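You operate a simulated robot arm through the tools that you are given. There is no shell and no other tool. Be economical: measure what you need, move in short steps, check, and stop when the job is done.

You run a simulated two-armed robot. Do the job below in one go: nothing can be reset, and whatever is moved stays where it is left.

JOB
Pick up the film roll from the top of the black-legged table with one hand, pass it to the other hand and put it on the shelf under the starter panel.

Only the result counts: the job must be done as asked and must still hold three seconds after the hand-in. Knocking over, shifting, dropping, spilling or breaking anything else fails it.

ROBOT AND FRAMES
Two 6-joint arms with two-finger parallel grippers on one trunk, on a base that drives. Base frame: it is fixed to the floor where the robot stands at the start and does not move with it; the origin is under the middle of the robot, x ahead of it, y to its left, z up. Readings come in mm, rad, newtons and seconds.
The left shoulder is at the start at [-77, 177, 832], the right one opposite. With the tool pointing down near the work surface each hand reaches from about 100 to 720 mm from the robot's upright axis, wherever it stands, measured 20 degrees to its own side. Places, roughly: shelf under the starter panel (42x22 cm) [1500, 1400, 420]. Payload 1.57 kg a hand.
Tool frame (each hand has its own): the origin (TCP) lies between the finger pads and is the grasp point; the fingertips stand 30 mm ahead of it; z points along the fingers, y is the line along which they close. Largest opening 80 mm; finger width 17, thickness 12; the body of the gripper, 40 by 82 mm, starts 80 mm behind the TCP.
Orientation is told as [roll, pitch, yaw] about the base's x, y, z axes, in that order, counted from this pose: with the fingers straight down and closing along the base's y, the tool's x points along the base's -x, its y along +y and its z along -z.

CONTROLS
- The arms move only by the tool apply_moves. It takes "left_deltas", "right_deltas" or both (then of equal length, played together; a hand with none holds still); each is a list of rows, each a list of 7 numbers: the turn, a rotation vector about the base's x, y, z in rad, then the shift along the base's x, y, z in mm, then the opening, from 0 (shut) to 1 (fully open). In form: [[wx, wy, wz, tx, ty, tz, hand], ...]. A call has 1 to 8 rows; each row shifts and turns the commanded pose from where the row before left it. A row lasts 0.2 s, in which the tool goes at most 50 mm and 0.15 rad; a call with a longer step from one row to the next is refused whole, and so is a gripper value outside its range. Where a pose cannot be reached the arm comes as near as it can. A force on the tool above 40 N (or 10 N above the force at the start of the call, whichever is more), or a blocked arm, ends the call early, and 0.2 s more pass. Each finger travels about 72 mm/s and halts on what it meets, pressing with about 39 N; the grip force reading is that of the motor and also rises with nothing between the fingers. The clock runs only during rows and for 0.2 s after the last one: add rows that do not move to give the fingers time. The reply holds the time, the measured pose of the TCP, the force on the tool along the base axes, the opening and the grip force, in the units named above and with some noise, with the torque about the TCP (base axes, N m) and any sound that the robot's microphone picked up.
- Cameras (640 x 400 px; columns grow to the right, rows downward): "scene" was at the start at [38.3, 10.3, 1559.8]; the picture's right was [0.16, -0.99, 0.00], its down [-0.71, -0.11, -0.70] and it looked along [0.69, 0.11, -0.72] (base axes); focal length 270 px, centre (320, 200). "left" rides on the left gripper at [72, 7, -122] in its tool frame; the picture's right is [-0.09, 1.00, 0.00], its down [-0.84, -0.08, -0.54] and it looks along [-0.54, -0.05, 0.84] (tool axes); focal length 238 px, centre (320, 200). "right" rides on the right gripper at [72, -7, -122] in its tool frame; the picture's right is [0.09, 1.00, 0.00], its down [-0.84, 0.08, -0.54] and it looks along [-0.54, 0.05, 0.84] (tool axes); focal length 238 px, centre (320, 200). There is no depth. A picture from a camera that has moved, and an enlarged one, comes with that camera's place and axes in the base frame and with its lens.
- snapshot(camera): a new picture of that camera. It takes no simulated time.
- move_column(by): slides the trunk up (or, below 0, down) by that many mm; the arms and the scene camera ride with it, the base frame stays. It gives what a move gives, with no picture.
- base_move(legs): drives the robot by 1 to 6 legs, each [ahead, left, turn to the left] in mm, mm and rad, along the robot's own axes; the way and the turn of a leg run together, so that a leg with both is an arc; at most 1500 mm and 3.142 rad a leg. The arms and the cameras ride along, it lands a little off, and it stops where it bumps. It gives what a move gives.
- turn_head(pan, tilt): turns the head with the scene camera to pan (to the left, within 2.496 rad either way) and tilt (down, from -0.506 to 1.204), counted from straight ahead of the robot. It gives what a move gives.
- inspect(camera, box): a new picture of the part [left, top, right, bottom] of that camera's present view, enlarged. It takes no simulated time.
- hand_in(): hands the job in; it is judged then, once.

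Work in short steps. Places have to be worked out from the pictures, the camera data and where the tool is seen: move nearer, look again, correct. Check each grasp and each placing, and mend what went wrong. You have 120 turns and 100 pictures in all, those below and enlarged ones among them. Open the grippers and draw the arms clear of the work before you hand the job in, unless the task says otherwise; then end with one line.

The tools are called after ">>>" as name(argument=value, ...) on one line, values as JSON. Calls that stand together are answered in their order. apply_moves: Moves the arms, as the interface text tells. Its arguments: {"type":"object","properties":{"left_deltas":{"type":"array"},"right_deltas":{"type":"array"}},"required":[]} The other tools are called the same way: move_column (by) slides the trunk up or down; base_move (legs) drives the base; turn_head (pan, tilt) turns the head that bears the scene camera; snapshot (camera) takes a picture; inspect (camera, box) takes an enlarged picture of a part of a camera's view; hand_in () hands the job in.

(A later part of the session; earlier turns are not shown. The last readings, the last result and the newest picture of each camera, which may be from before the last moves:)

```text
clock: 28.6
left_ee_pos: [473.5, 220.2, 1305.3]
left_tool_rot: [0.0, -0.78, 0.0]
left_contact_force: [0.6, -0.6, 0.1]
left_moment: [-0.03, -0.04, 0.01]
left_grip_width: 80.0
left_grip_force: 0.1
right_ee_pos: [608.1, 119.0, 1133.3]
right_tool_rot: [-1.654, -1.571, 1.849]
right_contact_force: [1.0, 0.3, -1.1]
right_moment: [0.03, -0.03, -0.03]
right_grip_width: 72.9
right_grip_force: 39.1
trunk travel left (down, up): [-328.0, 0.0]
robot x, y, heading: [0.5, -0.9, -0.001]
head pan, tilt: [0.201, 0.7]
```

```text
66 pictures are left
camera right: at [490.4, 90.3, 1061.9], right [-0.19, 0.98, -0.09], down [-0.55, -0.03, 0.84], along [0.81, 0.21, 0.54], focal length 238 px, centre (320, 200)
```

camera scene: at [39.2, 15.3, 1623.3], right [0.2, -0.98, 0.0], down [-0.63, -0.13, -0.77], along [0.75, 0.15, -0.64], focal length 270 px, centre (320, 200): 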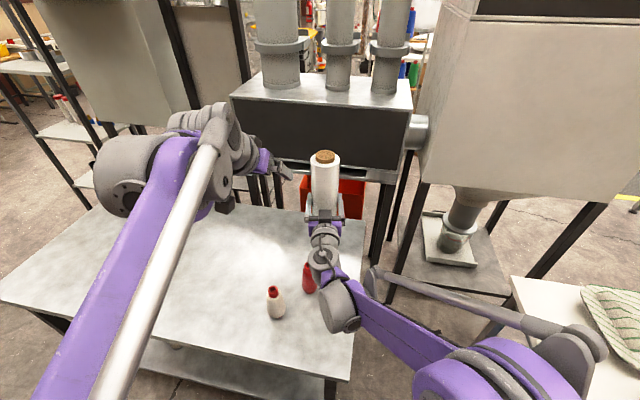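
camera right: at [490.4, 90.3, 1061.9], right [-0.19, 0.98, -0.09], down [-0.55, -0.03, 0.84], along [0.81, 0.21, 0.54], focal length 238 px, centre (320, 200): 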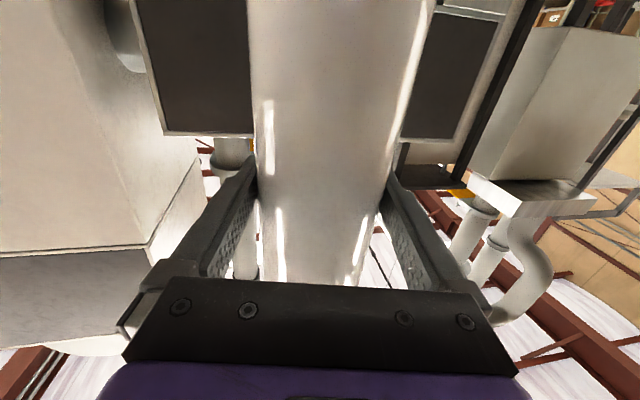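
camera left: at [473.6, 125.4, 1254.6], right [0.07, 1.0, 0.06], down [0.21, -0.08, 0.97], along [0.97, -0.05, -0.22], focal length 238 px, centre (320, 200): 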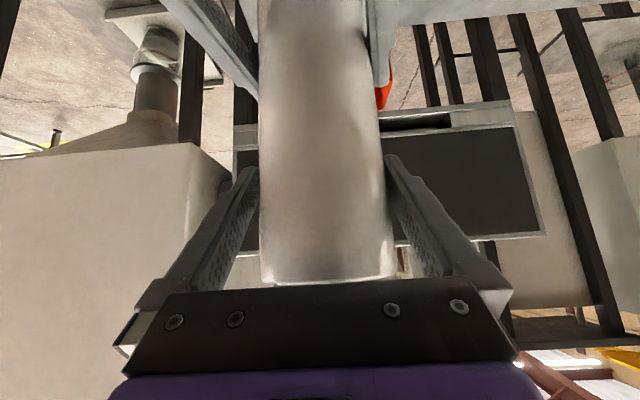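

The handover succeeded: the right hand alone holds the roll. Now I survey the route to the left and behind before driving.

>>> turn_head(pan=0.75, tilt=0.45)

>>> snapshot(camera="scene")

>>> turn_head(pan=1.6, tilt=0.6)

>>> snapshot(camera="scene")

>>> turn_head(pan=2.49, tilt=0.6)

>>> snapshot(camera="scene")

>>> turn_head(pan=-2.49, tilt=0.6)

>>> snapshot(camera="scene")

```text
clock: 29.5
left_ee_pos: [475.8, 219.7, 1306.2]
left_tool_rot: [0.0, -0.78, 0.0]
left_contact_force: [0.0, 0.5, 0.4]
left_moment: [-0.01, 0.0, -0.02]
left_grip_width: 79.9
left_grip_force: 0.1
right_ee_pos: [609.6, 119.3, 1132.7]
right_tool_rot: [-0.981, -1.573, 1.177]
right_contact_force: [-0.3, -0.6, 0.1]
right_moment: [-0.02, 0.0, 0.02]
right_grip_width: 72.9
right_grip_force: 39.3
trunk travel left (down, up): [-328.0, 0.0]
robot x, y, heading: [-2.7, 0.0, 0.002]
head pan, tilt: [0.75, 0.45]
```

```text
65 pictures are left
camera scene: at [24.1, 60.6, 1645.5], right [0.68, -0.73, 0.0], down [-0.32, -0.3, -0.9], along [0.66, 0.61, -0.44], focal length 270 px, centre (320, 200)
```

scene: 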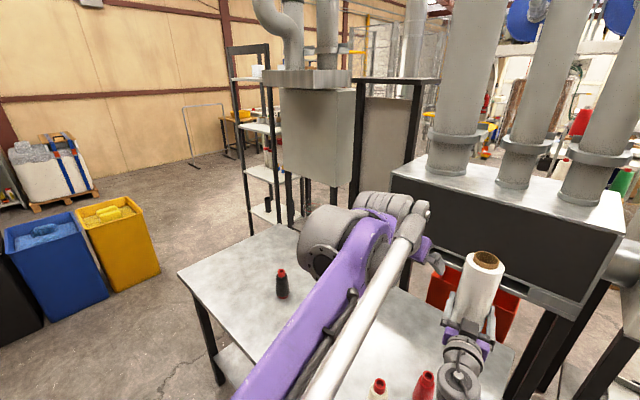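

```text
clock: 30.7
left_ee_pos: [474.8, 219.9, 1303.6]
left_tool_rot: [0.0, -0.78, 0.003]
left_contact_force: [-0.2, 0.6, 0.4]
left_moment: [0.01, -0.01, -0.03]
left_grip_width: 80.0
left_grip_force: 0.0
right_ee_pos: [608.3, 119.3, 1133.9]
right_tool_rot: [-0.962, -1.573, 1.154]
right_contact_force: [-0.1, 0.2, 0.3]
right_moment: [0.0, 0.02, -0.01]
right_grip_width: 72.7
right_grip_force: 39.7
trunk travel left (down, up): [-328.0, 0.0]
robot x, y, heading: [0.6, -0.2, 0.001]
head pan, tilt: [1.6, 0.6]
```

```text
64 pictures are left
camera scene: at [-45.7, 86.3, 1632.0], right [1.0, 0.03, 0.0], down [0.02, -0.56, -0.83], along [-0.02, 0.82, -0.56], focal length 270 px, centre (320, 200)
```

scene: 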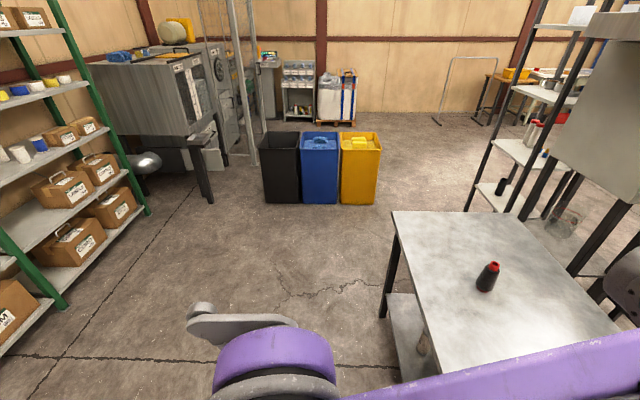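

```text
clock: 31.9
left_ee_pos: [475.8, 219.5, 1306.0]
left_tool_rot: [-0.001, -0.779, 0.0]
left_contact_force: [-0.5, 0.3, 0.1]
left_moment: [0.0, 0.05, 0.0]
left_grip_width: 79.8
left_grip_force: 0.1
right_ee_pos: [609.5, 118.8, 1133.1]
right_tool_rot: [-0.982, -1.57, 1.175]
right_contact_force: [-0.1, -0.3, -0.1]
right_moment: [-0.04, 0.02, -0.01]
right_grip_width: 73.1
right_grip_force: 38.7
trunk travel left (down, up): [-328.0, 0.0]
robot x, y, heading: [-1.2, -0.0, -0.0]
head pan, tilt: [2.491, 0.6]
```

```text
63 pictures are left
camera scene: at [-113.4, 51.5, 1632.0], right [0.61, 0.8, 0.0], down [0.45, -0.34, -0.83], along [-0.66, 0.5, -0.56], focal length 270 px, centre (320, 200)
```

scene: 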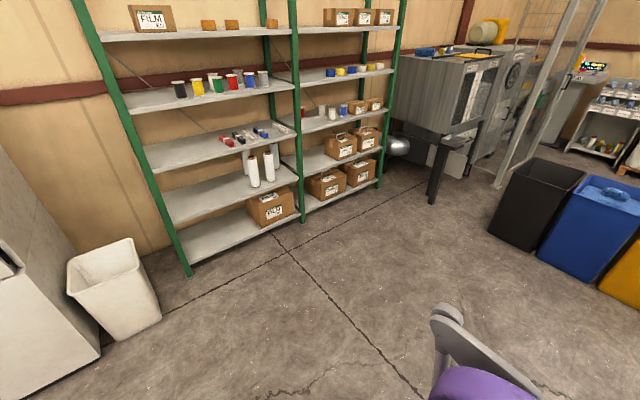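

```text
clock: 35.8
left_ee_pos: [475.2, 220.5, 1303.8]
left_tool_rot: [0.001, -0.78, -0.001]
left_contact_force: [-0.3, 1.1, -0.3]
left_moment: [0.03, 0.0, 0.0]
left_grip_width: 80.0
left_grip_force: 0.1
right_ee_pos: [609.4, 119.7, 1132.5]
right_tool_rot: [-0.983, -1.572, 1.18]
right_contact_force: [0.1, 0.8, -0.9]
right_moment: [-0.03, -0.02, 0.01]
right_grip_width: 72.7
right_grip_force: 39.2
trunk travel left (down, up): [-328.0, 0.0]
robot x, y, heading: [-1.5, -1.9, 0.0]
head pan, tilt: [-2.491, 0.6]
```

```text
62 pictures are left
camera scene: at [-113.5, -55.6, 1632.0], right [-0.61, 0.8, 0.0], down [0.45, 0.34, -0.83], along [-0.66, -0.5, -0.56], focal length 270 px, centre (320, 200)
```

scene: 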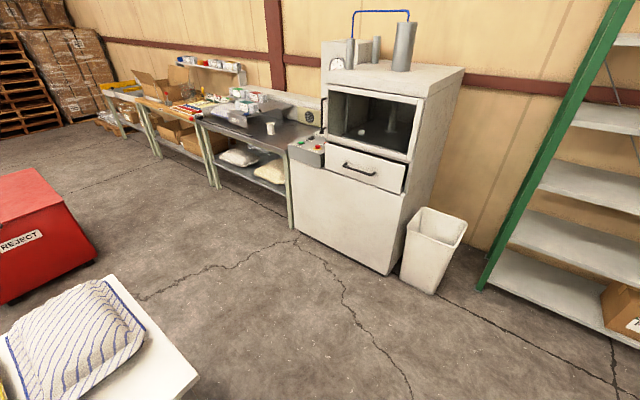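

The floor behind and to the left is clear (lane y≈1100–2400). I raise the right hand 60 mm for clearance over bottles and pull the left arm in, then drive back.

>>> apply_moves(right_deltas=[[0, 0, 0, 0, 0, 15, 0.5], [0, 0, 0, 0, 0, 20, 0.5], [0, 0, 0, 0, 0, 15, 0.5], [0, 0, 0, 0, 0, 10, 0.5]], left_deltas=[[0, 0, 0, -20, 10, 0, 1], [0, 0, 0, -20, 20, 0, 1], [0, 0, 0, -20, 20, 0, 1], [0, 0, 0, -10, 10, 0, 1]])

>>> turn_head(pan=0.2, tilt=0.7)

>>> base_move(legs=[[-450, 0, 0]])

>>> snapshot(camera="scene")

```text
clock: 36.8
left_ee_pos: [406.2, 278.1, 1307.5]
left_tool_rot: [0.0, -0.782, -0.002]
left_contact_force: [0.7, -0.2, -0.6]
left_moment: [-0.02, 0.01, 0.02]
left_grip_width: 80.0
left_grip_force: 0.1
right_ee_pos: [610.1, 120.3, 1193.1]
right_tool_rot: [-1.142, -1.571, 1.336]
right_contact_force: [0.0, -0.2, -6.3]
right_moment: [0.03, 0.02, 0.01]
right_grip_width: 72.4
right_grip_force: 38.9
trunk travel left (down, up): [-328.0, 0.0]
robot x, y, heading: [-1.7, -0.4, -0.003]
head pan, tilt: [-2.491, 0.6]
```

```text
clock: 39.2
left_ee_pos: [407.3, 277.9, 1307.4]
left_tool_rot: [0.0, -0.781, -0.001]
left_contact_force: [0.7, -0.6, 0.2]
left_moment: [0.0, -0.01, -0.01]
left_grip_width: 80.0
left_grip_force: 0.2
right_ee_pos: [609.7, 120.9, 1192.9]
right_tool_rot: [-0.944, -1.572, 1.139]
right_contact_force: [-0.1, 0.0, -6.1]
right_moment: [0.0, 0.06, -0.02]
right_grip_width: 72.8
right_grip_force: 38.6
trunk travel left (down, up): [-328.0, 0.0]
robot x, y, heading: [2.5, 0.7, -0.0]
head pan, tilt: [0.201, 0.7]
```

```text
clock: 41.9
left_ee_pos: [-22.3, 278.0, 1307.7]
left_tool_rot: [0.001, -0.779, -0.007]
left_contact_force: [-0.4, -0.1, 0.4]
left_moment: [0.02, 0.01, 0.0]
left_grip_width: 79.8
left_grip_force: 0.1
right_ee_pos: [180.2, 118.8, 1192.8]
right_tool_rot: [-1.097, -1.57, 1.284]
right_contact_force: [-0.2, -1.0, -5.1]
right_moment: [-0.01, 0.06, -0.01]
right_grip_width: 72.6
right_grip_force: 39.0
trunk travel left (down, up): [-328.0, 0.0]
robot x, y, heading: [-428.8, 4.1, -0.009]
head pan, tilt: [0.201, 0.7]
```

```text
61 pictures are left
camera scene: at [-391.0, 15.9, 1623.4], right [0.19, -0.98, 0.0], down [-0.63, -0.12, -0.76], along [0.75, 0.15, -0.64], focal length 270 px, centre (320, 200)
```

scene: 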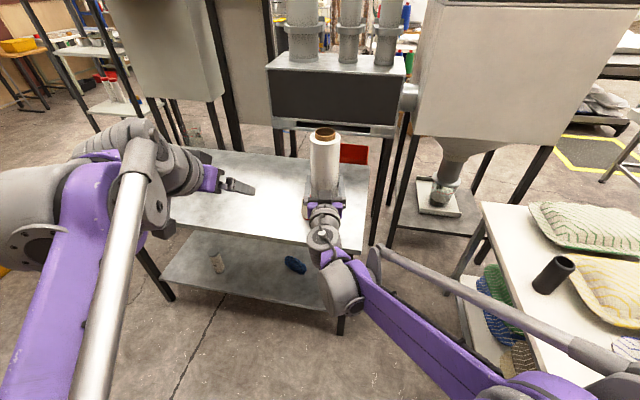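

Clear of the table with the roll held. I drive left 1500 then 50 mm more.

>>> base_move(legs=[[0, 1500, 0], [0, 50, 0.009]])

>>> turn_head(pan=0.0, tilt=0.5)

>>> snapshot(camera="scene")

```text
clock: 55.9
left_ee_pos: [-13.7, 1829.1, 1306.9]
left_tool_rot: [0.0, -0.78, 0.001]
left_contact_force: [0.7, 0.3, 0.6]
left_moment: [-0.01, 0.01, -0.03]
left_grip_width: 80.1
left_grip_force: 0.0
right_ee_pos: [189.3, 1671.7, 1192.9]
right_tool_rot: [-0.886, -1.571, 1.081]
right_contact_force: [0.8, -0.4, -7.2]
right_moment: [0.01, 0.02, 0.0]
right_grip_width: 72.4
right_grip_force: 39.0
trunk travel left (down, up): [-328.0, 0.0]
robot x, y, heading: [-421.5, 1553.8, 0.004]
head pan, tilt: [0.201, 0.7]
```

```text
clock: 56.6
left_ee_pos: [-13.8, 1831.5, 1306.9]
left_tool_rot: [0.0, -0.778, 0.0]
left_contact_force: [0.0, 0.4, 0.0]
left_moment: [0.0, -0.01, 0.01]
left_grip_width: 80.1
left_grip_force: 0.1
right_ee_pos: [188.4, 1672.6, 1192.5]
right_tool_rot: [-0.927, -1.572, 1.122]
right_contact_force: [0.3, 0.1, -6.7]
right_moment: [-0.04, 0.02, -0.02]
right_grip_width: 73.0
right_grip_force: 39.2
trunk travel left (down, up): [-328.0, 0.0]
robot x, y, heading: [-421.7, 1552.4, -0.001]
head pan, tilt: [0.0, 0.499]
```

```text
60 pictures are left
camera scene: at [-373.0, 1549.8, 1641.0], right [0.0, -1.0, 0.0], down [-0.48, 0.0, -0.88], along [0.88, 0.0, -0.48], focal length 270 px, centre (320, 200)
```

scene: 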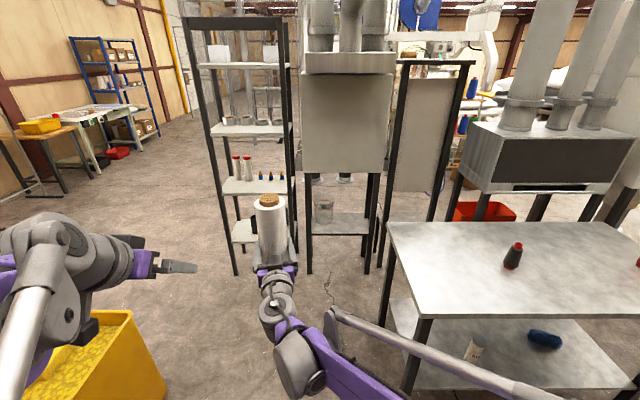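

The shelf and a translucent jar on it are visible; I zoom in on it.

>>> inspect(camera="scene", box=[280, 150, 400, 290])

```text
2.86 times, centred on (340, 220) of scene
camera zoom: at [-373.0, 1549.8, 1641.0], right [0.0, -1.0, 0.0], down [-0.48, 0.0, -0.88], along [0.88, 0.0, -0.48], focal length 773 px, centre (263, 143)
```

zoom: 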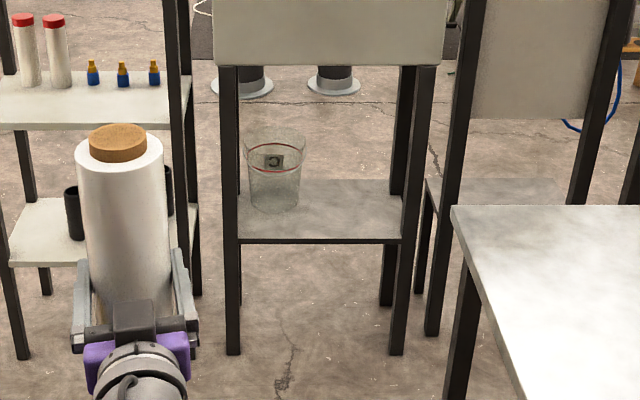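

The jar occupies the shelf's left half (y≈1445–1605), so I'll place the roll at about (1450,1300). The table's end is at y≈1180. I lower the trunk here in free space and bring the right hand in front of its shoulder with yaw 0, to see how the arm lies.

>>> move_column(by=-328)

>>> apply_moves(right_deltas=[[0, 0, 0, 0, -15, -15, 0.5], [0, 0, -0.05, 0, -30, -30, 0.5], [0, 0, -0.05, 0, -35, -30, 0.5], [0, 0, -0.05, 0, -35, -30, 0.5], [0, 0, -0.05, 0, -35, -30, 0.5], [0, 0, 0, 0, -35, -30, 0.5], [0, 0, 0, 0, -30, -30, 0.5], [0, 0, 0, 0, -15, -20, 0.5]], left_deltas=[[0, 0, 0, -15, 0, 0, 1], [0, 0, 0, -20, 0, 0, 1], [0, 0, 0, -20, 0, 0, 1], [0, 0, 0, -20, 0, 0, 1], [0, 0, 0, -20, 0, 0, 1], [0, 0, 0, -20, 0, 0, 1], [0, 0, 0, -15, 0, 0, 1], [0, 0, 0, 0, 0, 0, 1]])

>>> turn_head(pan=-0.4, tilt=0.8)

>>> snapshot(camera="scene")

```text
clock: 59.8
left_ee_pos: [-14.4, 1829.8, 978.9]
left_tool_rot: [0.0, -0.781, 0.001]
left_contact_force: [0.0, -0.5, 0.6]
left_moment: [-0.03, -0.01, 0.0]
left_grip_width: 80.0
left_grip_force: 0.0
right_ee_pos: [189.0, 1671.2, 866.3]
right_tool_rot: [-0.994, -1.572, 1.187]
right_contact_force: [0.7, -0.2, -6.5]
right_moment: [-0.03, 0.04, -0.02]
right_grip_width: 73.3
right_grip_force: 39.2
trunk travel left (down, up): [0.0, 328.0]
robot x, y, heading: [-419.2, 1552.2, 0.001]
head pan, tilt: [0.0, 0.499]
```

```text
clock: 61.8
left_ee_pos: [-127.9, 1800.6, 982.6]
left_tool_rot: [-0.043, -0.783, -0.093]
left_contact_force: [0.8, 0.1, 0.7]
left_moment: [-0.04, 0.01, -0.04]
left_grip_width: 80.1
left_grip_force: 0.0
right_ee_pos: [192.0, 1439.1, 648.8]
right_tool_rot: [0.404, -1.569, -0.408]
right_contact_force: [-0.2, -0.1, -6.0]
right_moment: [0.0, 0.01, 0.01]
right_grip_width: 72.7
right_grip_force: 39.2
trunk travel left (down, up): [0.0, 328.0]
robot x, y, heading: [-420.3, 1551.1, 0.002]
head pan, tilt: [0.0, 0.499]
stopped in row 8 (left hand): the arm was blocked; the commanded pose is now the measured one
```

```text
clock: 62.7
left_ee_pos: [-126.9, 1801.1, 984.2]
left_tool_rot: [-0.044, -0.781, -0.092]
left_contact_force: [-0.7, -0.2, 0.1]
left_moment: [0.01, 0.01, -0.04]
left_grip_width: 79.9
left_grip_force: 0.1
right_ee_pos: [190.7, 1439.9, 649.4]
right_tool_rot: [0.192, -1.57, -0.198]
right_contact_force: [-0.5, 0.2, -5.7]
right_moment: [0.0, -0.01, 0.0]
right_grip_width: 73.0
right_grip_force: 39.2
trunk travel left (down, up): [0.0, 328.0]
robot x, y, heading: [-416.9, 1550.4, 0.005]
head pan, tilt: [-0.4, 0.799]
```

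```text
58 pictures are left
camera scene: at [-336.8, 1517.9, 1282.0], right [-0.39, -0.92, 0.0], down [-0.66, 0.28, -0.7], along [0.64, -0.27, -0.72], focal length 270 px, centre (320, 200)
```

scene: 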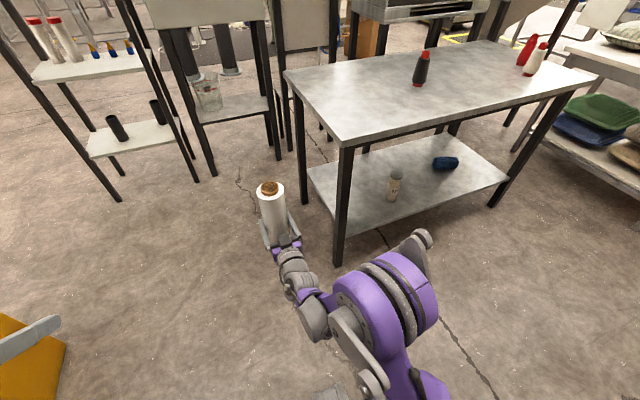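

The left arm was blocked while retracting; I look at what lies on the left before doing anything.

>>> turn_head(pan=0.8, tilt=0.8)

>>> snapshot(camera="scene")

>>> snapshot(camera="left")

```text
clock: 64.1
left_ee_pos: [-126.7, 1800.8, 983.2]
left_tool_rot: [-0.043, -0.781, -0.092]
left_contact_force: [-0.4, 0.0, 0.2]
left_moment: [-0.01, -0.01, 0.03]
left_grip_width: 79.9
left_grip_force: 0.1
right_ee_pos: [192.4, 1440.4, 650.2]
right_tool_rot: [0.211, -1.569, -0.215]
right_contact_force: [-0.8, 0.7, -6.3]
right_moment: [0.05, 0.04, -0.01]
right_grip_width: 72.9
right_grip_force: 39.4
trunk travel left (down, up): [0.0, 328.0]
robot x, y, heading: [-421.1, 1551.6, 0.002]
head pan, tilt: [0.799, 0.799]
```

```text
57 pictures are left
camera scene: at [-354.8, 1607.1, 1282.0], right [0.72, -0.7, 0.0], down [-0.5, -0.51, -0.7], along [0.49, 0.5, -0.72], focal length 270 px, centre (320, 200)
```

scene: 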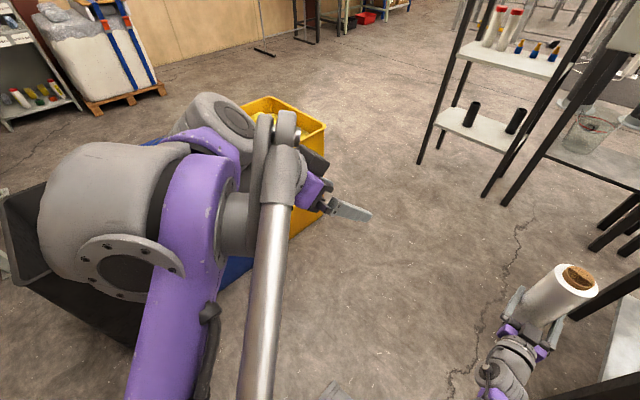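

```text
56 pictures are left
camera left: at [-262.7, 1825.7, 1018.9], right [0.19, 0.98, 0.03], down [0.2, -0.07, 0.98], along [0.96, -0.18, -0.21], focal length 238 px, centre (320, 200)
```

left: 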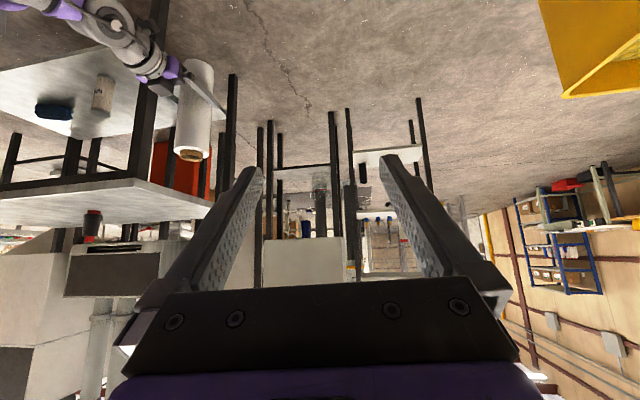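

The left elbow is folded outward near the bins; that fold is likely what blocked. I unfold it by moving the left hand forward and inward.

>>> apply_moves(left_deltas=[[0, 0, 0, 15, 0, 5, 1], [0, 0, 0, 30, 0, 10, 1], [0, 0, 0, 30, 0, 10, 1], [0, 0, 0, 35, 0, 10, 1], [0, 0, 0, 30, 0, 10, 1], [0, 0, 0, 0, 0, 0, 1]])

>>> snapshot(camera="scene")

```text
clock: 65.5
left_ee_pos: [11.1, 1799.7, 1026.4]
left_tool_rot: [-0.042, -0.782, -0.092]
left_contact_force: [-0.5, -0.2, 0.1]
left_moment: [0.0, 0.0, 0.0]
left_grip_width: 80.2
left_grip_force: 0.0
right_ee_pos: [192.8, 1439.9, 649.6]
right_tool_rot: [0.206, -1.571, -0.211]
right_contact_force: [0.2, 0.1, -6.3]
right_moment: [-0.02, 0.01, 0.0]
right_grip_width: 72.9
right_grip_force: 38.8
trunk travel left (down, up): [0.0, 328.0]
robot x, y, heading: [-424.6, 1554.3, -0.003]
head pan, tilt: [0.799, 0.799]
```

```text
55 pictures are left
camera scene: at [-355.0, 1607.1, 1282.0], right [0.72, -0.7, 0.0], down [-0.5, -0.51, -0.7], along [0.49, 0.5, -0.72], focal length 270 px, centre (320, 200)
```

scene: 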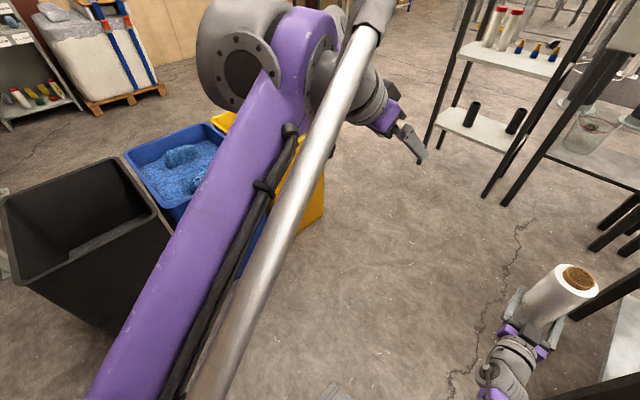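

Bins look undisturbed and aligned. I turn the left hand to point down (compact), keeping its elbow high.

>>> apply_moves(left_deltas=[[0, 0.13, 0, -5, 0, 0, 1], [0, 0.13, 0, -10, 0, 0, 1], [0, 0.13, 0, -10, 0, 0, 1], [0, 0.13, 0, -10, 0, 0, 1], [0, 0.13, 0, -10, 0, 0, 1], [0, 0.13, 0, -10, 0, 0, 1], [0, 0, 0, 0, 0, 0, 1]])

>>> snapshot(camera="scene")

```text
clock: 67.1
left_ee_pos: [-42.2, 1800.9, 1026.3]
left_tool_rot: [-0.108, -0.003, -0.066]
left_contact_force: [0.1, -0.7, 0.0]
left_moment: [0.02, 0.05, -0.02]
left_grip_width: 80.0
left_grip_force: 0.1
right_ee_pos: [191.9, 1440.7, 648.9]
right_tool_rot: [0.214, -1.571, -0.218]
right_contact_force: [1.0, 0.7, -5.7]
right_moment: [0.01, 0.02, 0.02]
right_grip_width: 73.0
right_grip_force: 39.1
trunk travel left (down, up): [0.0, 328.0]
robot x, y, heading: [-418.8, 1555.6, -0.0]
head pan, tilt: [0.799, 0.799]
```

```text
54 pictures are left
camera scene: at [-355.0, 1607.1, 1282.0], right [0.72, -0.7, 0.0], down [-0.5, -0.51, -0.7], along [0.49, 0.5, -0.72], focal length 270 px, centre (320, 200)
```

scene: 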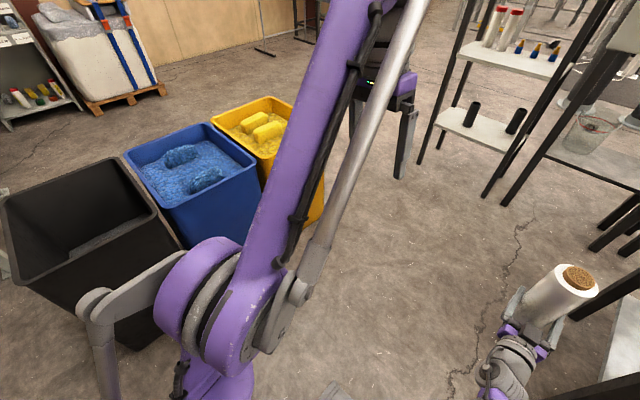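

With the trunk lowered, the right elbow would strike the table when I drive past, so I raise the trunk again, retract the right hand 110 mm and drive ahead first; lowering comes past the table.

>>> move_column(by=328)

>>> apply_moves(right_deltas=[[0, 0, 0, -15, -5, 0, 0.5], [0, 0, 0, -25, -10, 0, 0.5], [0, 0, 0, -25, -10, 0, 0.5], [0, 0, 0, -25, -10, 0, 0.5], [0, 0, 0, -20, -5, 0, 0.5]], left_deltas=[[0, 0, 0, -15, 0, 0, 1], [0, 0, 0, -25, 0, 0, 1], [0, 0, 0, -25, 0, 0, 1], [0, 0, 0, -25, 0, 0, 1], [0, 0, 0, 0, 0, 0, 1]])

>>> turn_head(pan=-0.5, tilt=0.9)

>>> snapshot(camera="scene")

```text
clock: 70.3
left_ee_pos: [-43.0, 1800.8, 1354.9]
left_tool_rot: [-0.107, -0.003, -0.065]
left_contact_force: [-0.7, 0.2, 0.1]
left_moment: [-0.02, 0.02, -0.01]
left_grip_width: 79.8
left_grip_force: 0.1
right_ee_pos: [192.5, 1439.5, 976.8]
right_tool_rot: [0.5, -1.569, -0.506]
right_contact_force: [-1.4, -1.3, -6.4]
right_moment: [-0.01, 0.06, 0.04]
right_grip_width: 72.6
right_grip_force: 38.9
trunk travel left (down, up): [-328.0, 0.0]
robot x, y, heading: [-419.4, 1552.2, -0.002]
head pan, tilt: [0.799, 0.799]
```

```text
clock: 71.5
left_ee_pos: [-132.6, 1801.1, 1356.3]
left_tool_rot: [-0.105, -0.004, -0.066]
left_contact_force: [0.8, 0.3, 0.6]
left_moment: [0.01, -0.02, -0.01]
left_grip_width: 80.1
left_grip_force: 0.1
right_ee_pos: [114.1, 1403.4, 1020.1]
right_tool_rot: [0.231, -1.567, -0.234]
right_contact_force: [0.4, -0.7, -6.0]
right_moment: [-0.01, 0.04, 0.02]
right_grip_width: 72.9
right_grip_force: 39.2
right hand out of reach, approached as far as the arm can: row 2, 3, 4, 5
trunk travel left (down, up): [-328.0, 0.0]
robot x, y, heading: [-422.2, 1549.9, 0.003]
head pan, tilt: [0.799, 0.799]
```

```text
clock: 73.0
left_ee_pos: [-133.0, 1800.0, 1356.2]
left_tool_rot: [-0.107, -0.006, -0.065]
left_contact_force: [-0.2, 0.1, 0.4]
left_moment: [-0.01, -0.01, 0.0]
left_grip_width: 80.1
left_grip_force: 0.1
right_ee_pos: [113.6, 1404.6, 1018.5]
right_tool_rot: [0.081, -1.568, -0.087]
right_contact_force: [0.1, 0.1, -6.1]
right_moment: [0.0, -0.01, 0.0]
right_grip_width: 72.8
right_grip_force: 38.9
trunk travel left (down, up): [-328.0, 0.0]
robot x, y, heading: [-421.9, 1550.0, -0.003]
head pan, tilt: [-0.499, 0.901]
```

```text
53 pictures are left
camera scene: at [-397.7, 1513.1, 1607.2], right [-0.48, -0.88, 0.0], down [-0.69, 0.37, -0.62], along [0.55, -0.3, -0.78], focal length 270 px, centre (320, 200)
```

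scene: 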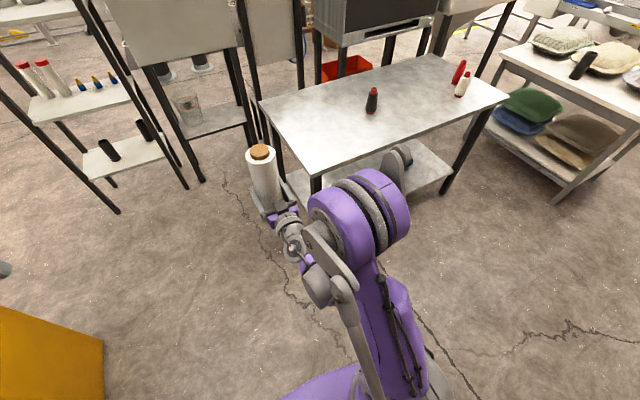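

The arm is held compact, with the elbow above table height. I drive ahead 950 mm and slightly left, then look.

>>> base_move(legs=[[950, 60, 0]])

>>> turn_head(pan=-0.2, tilt=0.8)

>>> snapshot(camera="scene")

```text
clock: 77.8
left_ee_pos: [788.2, 1856.1, 1356.2]
left_tool_rot: [-0.106, -0.003, -0.074]
left_contact_force: [-0.4, 0.3, 0.4]
left_moment: [-0.01, 0.03, -0.01]
left_grip_width: 80.1
left_grip_force: 0.1
right_ee_pos: [1030.4, 1455.7, 1019.5]
right_tool_rot: [0.079, -1.568, -0.092]
right_contact_force: [-0.1, 0.7, -7.3]
right_moment: [-0.01, 0.01, -0.01]
right_grip_width: 72.7
right_grip_force: 39.3
trunk travel left (down, up): [-328.0, 0.0]
robot x, y, heading: [495.1, 1609.0, -0.013]
head pan, tilt: [-0.499, 0.901]
```

```text
clock: 78.6
left_ee_pos: [789.5, 1855.4, 1356.3]
left_tool_rot: [-0.107, -0.002, -0.073]
left_contact_force: [-0.4, -1.1, -0.2]
left_moment: [-0.03, -0.01, 0.01]
left_grip_width: 80.3
left_grip_force: 0.0
right_ee_pos: [1030.8, 1455.7, 1019.7]
right_tool_rot: [0.1, -1.57, -0.113]
right_contact_force: [0.7, 0.3, -6.5]
right_moment: [0.02, 0.01, -0.02]
right_grip_width: 72.7
right_grip_force: 39.3
trunk travel left (down, up): [-328.0, 0.0]
robot x, y, heading: [497.4, 1604.5, -0.005]
head pan, tilt: [-0.201, 0.799]
```

```text
52 pictures are left
camera scene: at [532.7, 1589.2, 1615.1], right [-0.21, -0.98, 0.0], down [-0.7, 0.15, -0.7], along [0.68, -0.15, -0.72], focal length 270 px, centre (320, 200)
```

scene: 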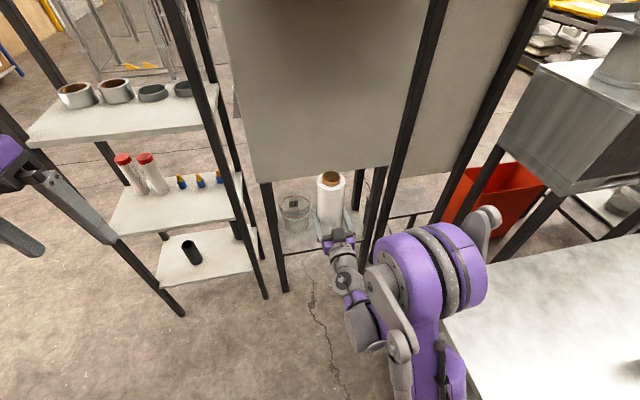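

Posts' front is near x≈1325, shelf z≈430. I drive 220 mm ahead so the right elbow is beyond the table's edge before lowering.

>>> base_move(legs=[[225, 0, 0.005]])

>>> turn_head(pan=-0.5, tilt=0.95)

>>> snapshot(camera="scene")

```text
clock: 80.4
left_ee_pos: [1017.2, 1850.7, 1355.7]
left_tool_rot: [-0.106, -0.003, -0.079]
left_contact_force: [-0.4, -0.1, -0.9]
left_moment: [0.01, -0.01, -0.01]
left_grip_width: 80.0
left_grip_force: 0.1
right_ee_pos: [1256.1, 1449.3, 1018.9]
right_tool_rot: [0.089, -1.568, -0.108]
right_contact_force: [0.1, -0.6, -5.6]
right_moment: [0.02, -0.01, 0.01]
right_grip_width: 72.8
right_grip_force: 39.0
trunk travel left (down, up): [-328.0, 0.0]
robot x, y, heading: [721.4, 1606.0, -0.01]
head pan, tilt: [-0.201, 0.799]
```

```text
clock: 81.2
left_ee_pos: [1016.6, 1849.4, 1356.0]
left_tool_rot: [-0.107, -0.003, -0.079]
left_contact_force: [0.6, 0.2, -0.2]
left_moment: [-0.03, -0.01, 0.0]
left_grip_width: 79.8
left_grip_force: 0.1
right_ee_pos: [1256.1, 1450.4, 1018.6]
right_tool_rot: [0.097, -1.569, -0.118]
right_contact_force: [-0.4, 0.1, -5.2]
right_moment: [0.01, -0.01, -0.01]
right_grip_width: 72.7
right_grip_force: 38.8
trunk travel left (down, up): [-328.0, 0.0]
robot x, y, heading: [724.1, 1602.6, -0.019]
head pan, tilt: [-0.499, 0.949]
```

```text
51 pictures are left
camera scene: at [744.8, 1567.9, 1603.6], right [-0.49, -0.87, 0.0], down [-0.71, 0.4, -0.58], along [0.51, -0.29, -0.81], focal length 270 px, centre (320, 200)
```

scene: 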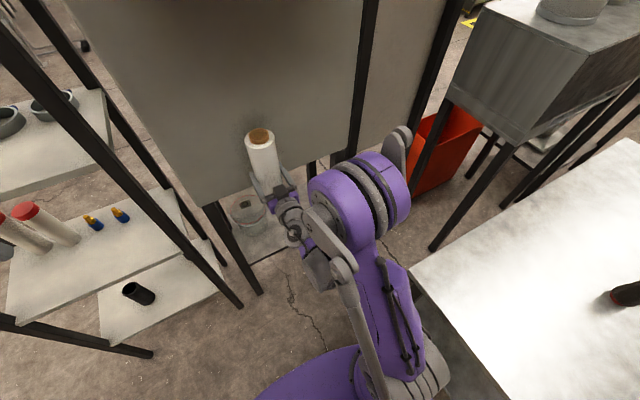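

The elbow has passed the table corner. I lower the trunk fully.

>>> move_column(by=-200)

>>> snapshot(camera="scene")

```text
clock: 83.3
left_ee_pos: [1018.1, 1849.8, 1156.6]
left_tool_rot: [-0.107, -0.003, -0.079]
left_contact_force: [0.2, 0.0, 0.5]
left_moment: [0.02, 0.0, -0.03]
left_grip_width: 80.0
left_grip_force: 0.0
right_ee_pos: [1257.3, 1450.3, 819.3]
right_tool_rot: [-0.113, -1.568, 0.093]
right_contact_force: [-0.8, -0.6, -6.0]
right_moment: [-0.02, 0.01, 0.01]
right_grip_width: 72.9
right_grip_force: 39.3
trunk travel left (down, up): [-128.0, 200.0]
robot x, y, heading: [721.7, 1603.1, -0.012]
head pan, tilt: [-0.499, 0.949]
```

```text
50 pictures are left
camera scene: at [760.2, 1567.6, 1400.3], right [-0.49, -0.87, 0.0], down [-0.71, 0.4, -0.58], along [0.51, -0.29, -0.81], focal length 270 px, centre (320, 200)
```

scene: 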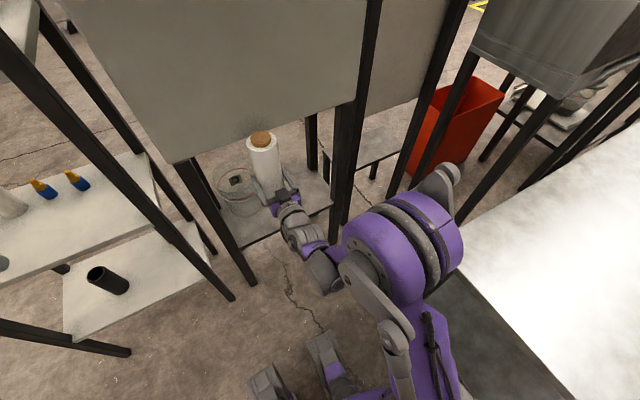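

The elbow's appearance changed relative to the table corner; I zoom in there before lowering further.

>>> turn_head(pan=-0.9, tilt=0.9)

>>> snapshot(camera="scene")

```text
clock: 84.2
left_ee_pos: [1016.9, 1850.3, 1155.5]
left_tool_rot: [-0.107, -0.003, -0.08]
left_contact_force: [-0.3, -0.9, 0.4]
left_moment: [0.01, 0.0, 0.0]
left_grip_width: 80.2
left_grip_force: 0.1
right_ee_pos: [1257.2, 1449.9, 820.3]
right_tool_rot: [0.076, -1.568, -0.097]
right_contact_force: [0.1, -0.3, -6.1]
right_moment: [0.0, 0.06, 0.02]
right_grip_width: 72.8
right_grip_force: 38.6
trunk travel left (down, up): [-128.0, 200.0]
robot x, y, heading: [719.9, 1602.8, -0.018]
head pan, tilt: [-0.901, 0.901]
```

```text
49 pictures are left
camera scene: at [743.0, 1543.6, 1403.8], right [-0.79, -0.61, 0.0], down [-0.48, 0.62, -0.62], along [0.38, -0.49, -0.78], focal length 270 px, centre (320, 200)
```

scene: 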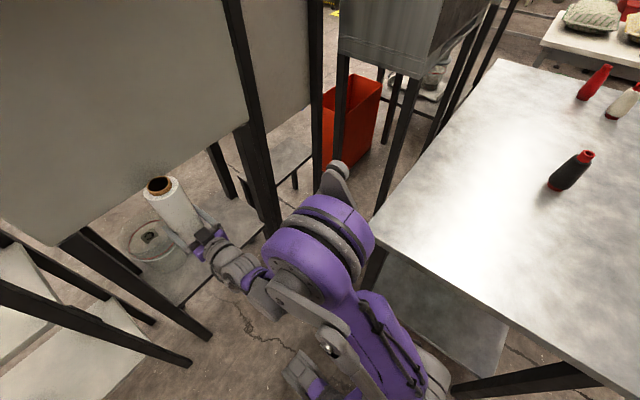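

No contact: the elbow is ~150 mm clear of the table edge and the protruding link is beyond it. I lower the remaining 128 mm.

>>> move_column(by=-128)

>>> apply_moves(right_deltas=[[0, 0, 0, 5, -5, -15, 0.5], [0, 0, 0, 5, -10, -25, 0.5], [0, 0, 0, 5, -15, -25, 0.5], [0, 0, 0, 5, -15, -20, 0.5], [0, 0, 0, 0, 0, 0, 0.5]])

>>> snapshot(camera="scene")

>>> turn_head(pan=-0.4, tilt=0.8)

>>> snapshot(camera="scene")

>>> snapshot(camera="right")

```text
clock: 85.8
left_ee_pos: [1017.7, 1850.8, 1026.5]
left_tool_rot: [-0.107, -0.004, -0.08]
left_contact_force: [0.7, 0.5, -0.8]
left_moment: [0.02, -0.01, 0.0]
left_grip_width: 79.9
left_grip_force: 0.0
right_ee_pos: [1255.6, 1450.6, 692.1]
right_tool_rot: [0.034, -1.568, -0.054]
right_contact_force: [-0.6, -0.3, -6.6]
right_moment: [-0.01, 0.02, 0.0]
right_grip_width: 72.6
right_grip_force: 38.7
trunk travel left (down, up): [0.0, 328.0]
robot x, y, heading: [727.7, 1606.8, -0.015]
head pan, tilt: [-0.901, 0.901]
```

```text
clock: 87.0
left_ee_pos: [1016.5, 1850.7, 1028.1]
left_tool_rot: [-0.106, -0.005, -0.083]
left_contact_force: [-0.4, -0.2, 0.4]
left_moment: [-0.03, 0.01, 0.0]
left_grip_width: 80.0
left_grip_force: 0.1
right_ee_pos: [1269.4, 1428.7, 620.1]
right_tool_rot: [-0.126, -1.505, 0.055]
right_contact_force: [-0.1, 0.5, -5.3]
right_moment: [0.02, 0.03, 0.01]
right_grip_width: 72.7
right_grip_force: 39.2
right hand out of reach, approached as far as the arm can: row 2, 3, 4
trunk travel left (down, up): [0.0, 328.0]
robot x, y, heading: [726.1, 1602.2, -0.017]
head pan, tilt: [-0.901, 0.901]
```

```text
48 pictures are left
camera scene: at [780.0, 1542.9, 1274.1], right [-0.79, -0.61, 0.0], down [-0.48, 0.62, -0.62], along [0.38, -0.49, -0.78], focal length 270 px, centre (320, 200)
```

scene: 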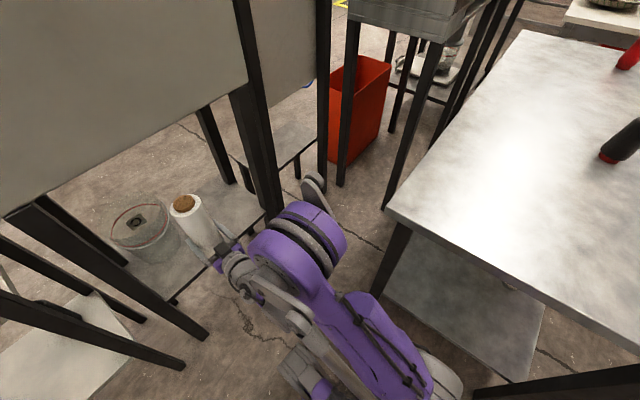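

```text
clock: 87.9
left_ee_pos: [1017.7, 1850.1, 1027.7]
left_tool_rot: [-0.108, -0.003, -0.08]
left_contact_force: [0.7, -0.4, -1.1]
left_moment: [0.04, 0.01, -0.01]
left_grip_width: 79.9
left_grip_force: 0.1
right_ee_pos: [1268.6, 1429.0, 619.9]
right_tool_rot: [-0.124, -1.506, 0.054]
right_contact_force: [0.6, -0.6, -6.0]
right_moment: [0.0, 0.02, -0.02]
right_grip_width: 72.4
right_grip_force: 39.3
trunk travel left (down, up): [0.0, 328.0]
robot x, y, heading: [725.4, 1604.5, -0.019]
head pan, tilt: [-0.4, 0.799]
```

```text
47 pictures are left
camera scene: at [807.8, 1570.2, 1282.0], right [-0.4, -0.91, 0.0], down [-0.66, 0.29, -0.7], along [0.64, -0.28, -0.72], focal length 270 px, centre (320, 200)
```

scene: 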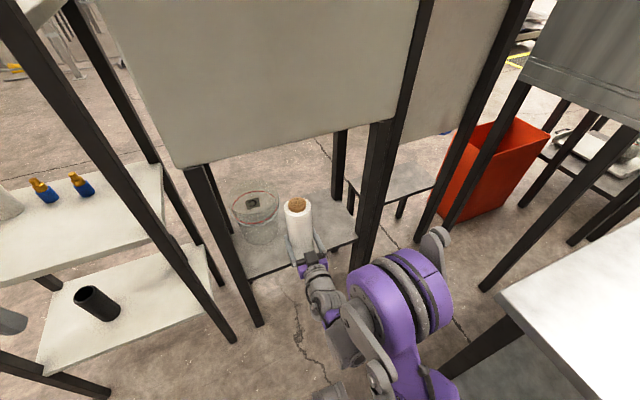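

```text
46 pictures are left
camera right: at [1142.9, 1431.5, 556.4], right [0.06, 0.99, -0.1], down [-0.48, 0.12, 0.87], along [0.88, -0.01, 0.48], focal length 238 px, centre (320, 200)
```

right: 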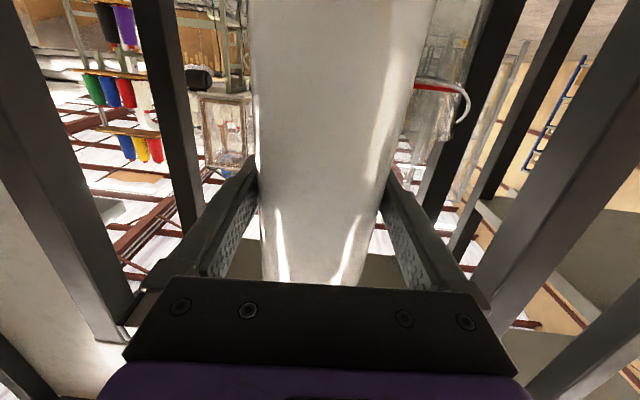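

The arm is at its folding limit; extending forward will cure it. The gap for the roll is between the jar (y>1445) and right post (y<1200). I move the hand right and forward, restoring the level pitch.

>>> apply_moves(right_deltas=[[0, 0, 0, 15, -15, 0, 0.5], [0, 0, 0, 12, -22, 0, 0.5], [0, 0, 0, 8, -22, 0, 0.5], [0, 0, 0, 5, -20, 0, 0.5], [0, 0, 0, 0, -15, 0, 0.5], [0, 0, 0, 0, 0, 0, 0.5]])

>>> snapshot(camera="scene")

```text
clock: 89.3
left_ee_pos: [1017.3, 1850.3, 1029.1]
left_tool_rot: [-0.106, -0.003, -0.081]
left_contact_force: [0.1, 0.9, 0.9]
left_moment: [-0.01, -0.05, 0.03]
left_grip_width: 80.0
left_grip_force: 0.1
right_ee_pos: [1294.0, 1368.4, 604.7]
right_tool_rot: [-0.14, -1.425, 0.005]
right_contact_force: [-0.3, 0.6, -5.1]
right_moment: [-0.02, 0.0, 0.02]
right_grip_width: 72.4
right_grip_force: 39.0
right hand out of reach, approached as far as the arm can: row 2, 3, 5
trunk travel left (down, up): [0.0, 328.0]
robot x, y, heading: [721.9, 1604.7, -0.012]
head pan, tilt: [-0.4, 0.799]
```

```text
45 pictures are left
camera scene: at [807.9, 1570.2, 1282.0], right [-0.4, -0.92, 0.0], down [-0.66, 0.29, -0.7], along [0.64, -0.28, -0.72], focal length 270 px, centre (320, 200)
```

scene: 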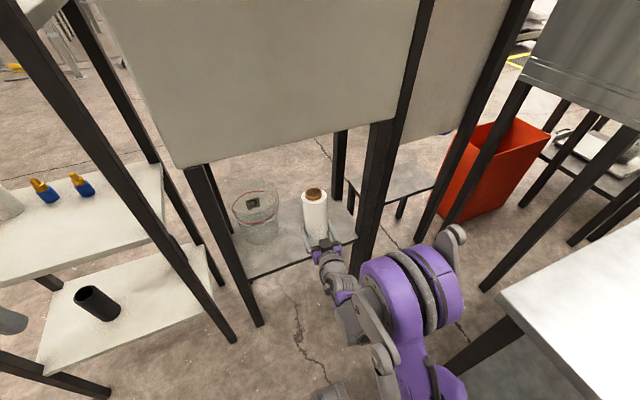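

Still at the folding limit with the tool pitched ~8° down; I extend 55 mm ahead while levelling.

>>> apply_moves(right_deltas=[[0, 0, 0, 15, -5, 0, 0.5], [0, -0.03, 0, 15, -5, 0, 0.5], [0, -0.03, 0, 15, -5, 0, 0.5], [0, -0.03, 0, 15, -5, 0, 0.5], [0, -0.03, 0, 5, 0, 0, 0.5], [0, 0, 0, 0, 0, 0, 0.5]])

>>> snapshot(camera="scene")

```text
clock: 90.7
left_ee_pos: [1017.8, 1849.5, 1028.3]
left_tool_rot: [-0.106, -0.003, -0.08]
left_contact_force: [0.2, -0.7, 0.3]
left_moment: [-0.01, 0.01, -0.03]
left_grip_width: 79.8
left_grip_force: 0.1
right_ee_pos: [1328.2, 1358.3, 606.0]
right_tool_rot: [-0.154, -1.513, 0.013]
right_contact_force: [0.3, -0.1, -5.3]
right_moment: [0.0, 0.05, 0.01]
right_grip_width: 72.6
right_grip_force: 39.2
right hand out of reach, approached as far as the arm can: row 1, 2
trunk travel left (down, up): [0.0, 328.0]
robot x, y, heading: [724.9, 1608.5, -0.015]
head pan, tilt: [-0.4, 0.799]
```

```text
44 pictures are left
camera scene: at [807.9, 1570.2, 1282.0], right [-0.4, -0.92, 0.0], down [-0.66, 0.29, -0.7], along [0.64, -0.28, -0.72], focal length 270 px, centre (320, 200)
```

scene: 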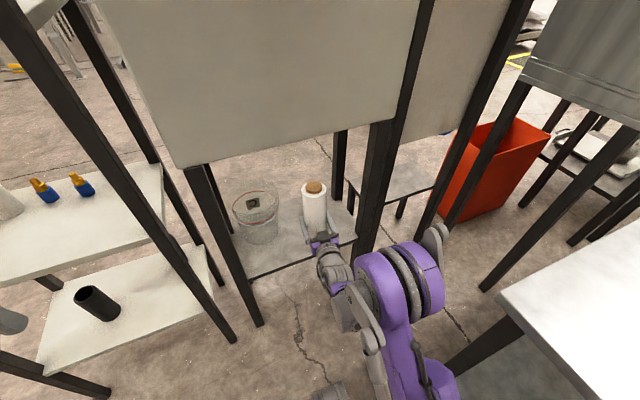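

Reachable again. I go on ahead 60 mm, 20 mm right, levelling the last 0.058 rad.

>>> apply_moves(right_deltas=[[0, -0.03, 0, 15, -6, 0, 0.5], [0, -0.028, 0, 15, -6, 0, 0.5], [0, 0, 0, 15, -6, 0, 0.5], [0, 0, 0, 15, -5, 0, 0.5], [0, 0, 0, 0, 0, 0, 0.5]])

>>> snapshot(camera="scene")

>>> snapshot(camera="right")

```text
clock: 91.9
left_ee_pos: [1017.6, 1850.3, 1027.8]
left_tool_rot: [-0.105, -0.006, -0.081]
left_contact_force: [0.2, 0.2, -0.4]
left_moment: [-0.02, 0.02, 0.01]
left_grip_width: 79.8
left_grip_force: 0.0
right_ee_pos: [1385.1, 1357.7, 603.6]
right_tool_rot: [-0.825, -1.571, 0.678]
right_contact_force: [-0.9, 0.1, -6.1]
right_moment: [0.03, 0.0, 0.03]
right_grip_width: 72.7
right_grip_force: 39.1
right hand out of reach, approached as far as the arm can: row 1, 2, 3, 4
trunk travel left (down, up): [0.0, 328.0]
robot x, y, heading: [722.9, 1605.4, -0.017]
head pan, tilt: [-0.4, 0.799]
```

```text
43 pictures are left
camera scene: at [807.9, 1570.2, 1282.0], right [-0.4, -0.92, 0.0], down [-0.66, 0.29, -0.7], along [0.64, -0.28, -0.72], focal length 270 px, centre (320, 200)
```

scene: 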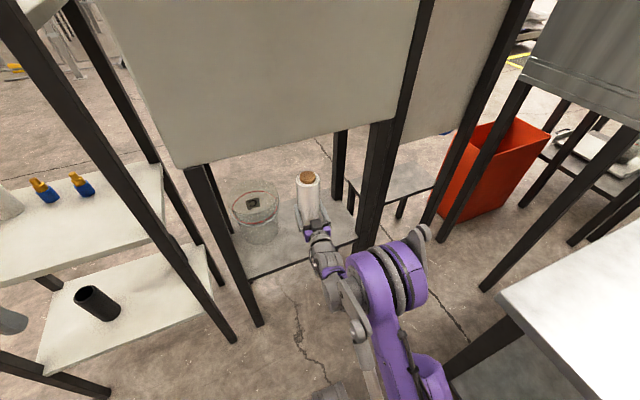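

```text
42 pictures are left
camera right: at [1264.3, 1369.7, 532.6], right [0.14, 0.99, -0.09], down [-0.52, 0.16, 0.84], along [0.84, -0.07, 0.54], focal length 238 px, centre (320, 200)
```

right: 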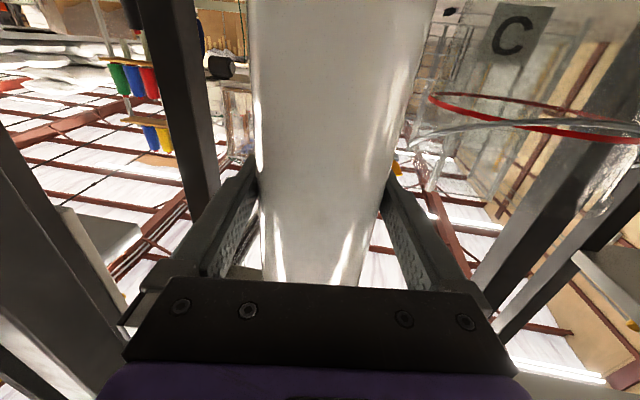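

Level now at (1385,1358); the jar rim starts at y≈1426. I'd like more lateral margin, and the arm resists going right, so I shift the base 40 mm to the right.

>>> base_move(legs=[[0, -40, 0]])

>>> snapshot(camera="scene")

```text
clock: 92.9
left_ee_pos: [1016.4, 1809.1, 1028.1]
left_tool_rot: [-0.106, -0.003, -0.081]
left_contact_force: [-0.2, 0.3, 0.7]
left_moment: [0.0, 0.02, -0.02]
left_grip_width: 80.2
left_grip_force: 0.0
right_ee_pos: [1384.1, 1316.5, 604.9]
right_tool_rot: [-0.456, -1.571, 0.308]
right_contact_force: [0.3, 0.9, -6.1]
right_moment: [0.0, 0.0, 0.0]
right_grip_width: 72.3
right_grip_force: 39.0
trunk travel left (down, up): [0.0, 328.0]
robot x, y, heading: [722.1, 1565.7, -0.02]
head pan, tilt: [-0.4, 0.799]
```

```text
41 pictures are left
camera scene: at [807.3, 1529.4, 1282.0], right [-0.4, -0.91, 0.0], down [-0.66, 0.29, -0.7], along [0.64, -0.28, -0.72], focal length 270 px, centre (320, 200)
```

scene: 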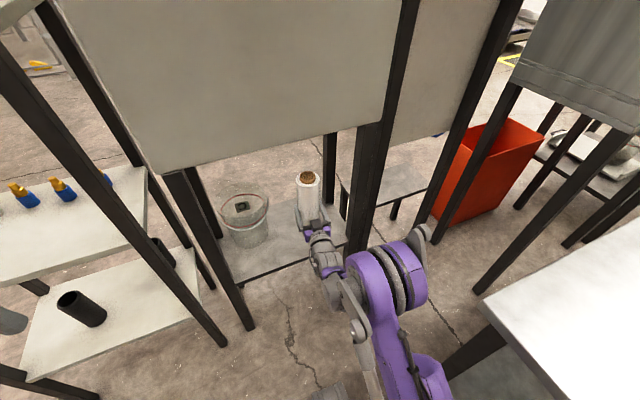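

Now at y≈1317 with good gaps both sides. I extend 55 mm ahead over the shelf.

>>> apply_moves(right_deltas=[[0, 0, 0, 14, 0, 0, 0.5], [0, 0, 0, 14, 0, 0, 0.5], [0, 0, 0, 14, 0, 0, 0.5], [0, 0, 0, 13, 0, 0, 0.5], [0, 0, 0, 0, 0, 0, 0.5]])

>>> snapshot(camera="scene")

>>> snapshot(camera="right")

```text
clock: 94.1
left_ee_pos: [1017.3, 1809.5, 1027.7]
left_tool_rot: [-0.107, -0.003, -0.079]
left_contact_force: [-0.2, 0.1, -0.3]
left_moment: [0.0, -0.02, 0.0]
left_grip_width: 79.9
left_grip_force: 0.0
right_ee_pos: [1437.4, 1317.7, 603.2]
right_tool_rot: [-0.853, -1.569, 0.706]
right_contact_force: [0.0, 0.8, -6.1]
right_moment: [0.0, 0.01, 0.04]
right_grip_width: 72.9
right_grip_force: 39.8
trunk travel left (down, up): [0.0, 328.0]
robot x, y, heading: [720.6, 1568.3, -0.014]
head pan, tilt: [-0.4, 0.799]
```

```text
40 pictures are left
camera scene: at [807.3, 1529.7, 1282.0], right [-0.4, -0.91, 0.0], down [-0.66, 0.29, -0.7], along [0.64, -0.28, -0.72], focal length 270 px, centre (320, 200)
```

scene: 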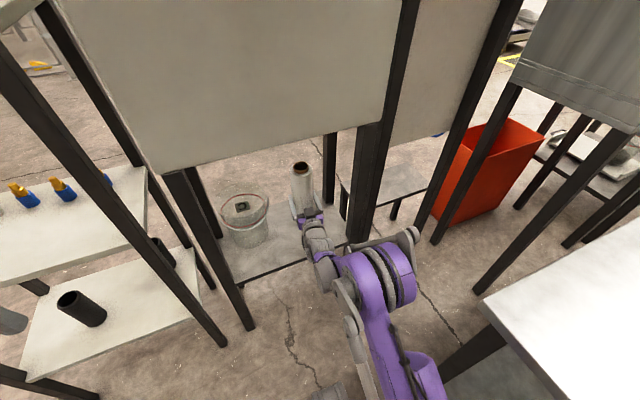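

```text
39 pictures are left
camera right: at [1316.7, 1329.6, 532.0], right [0.15, 0.98, -0.09], down [-0.52, 0.16, 0.84], along [0.84, -0.07, 0.54], focal length 238 px, centre (320, 200)
```

right: 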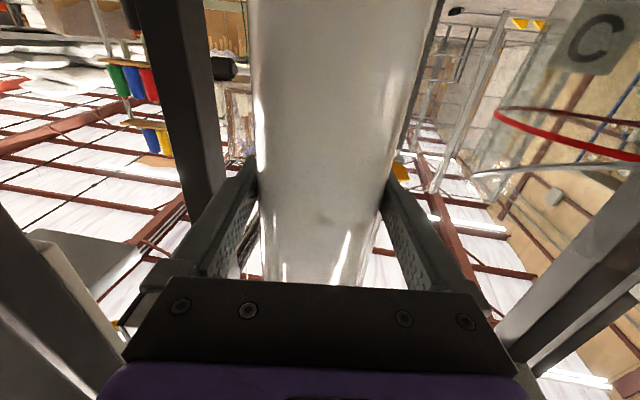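

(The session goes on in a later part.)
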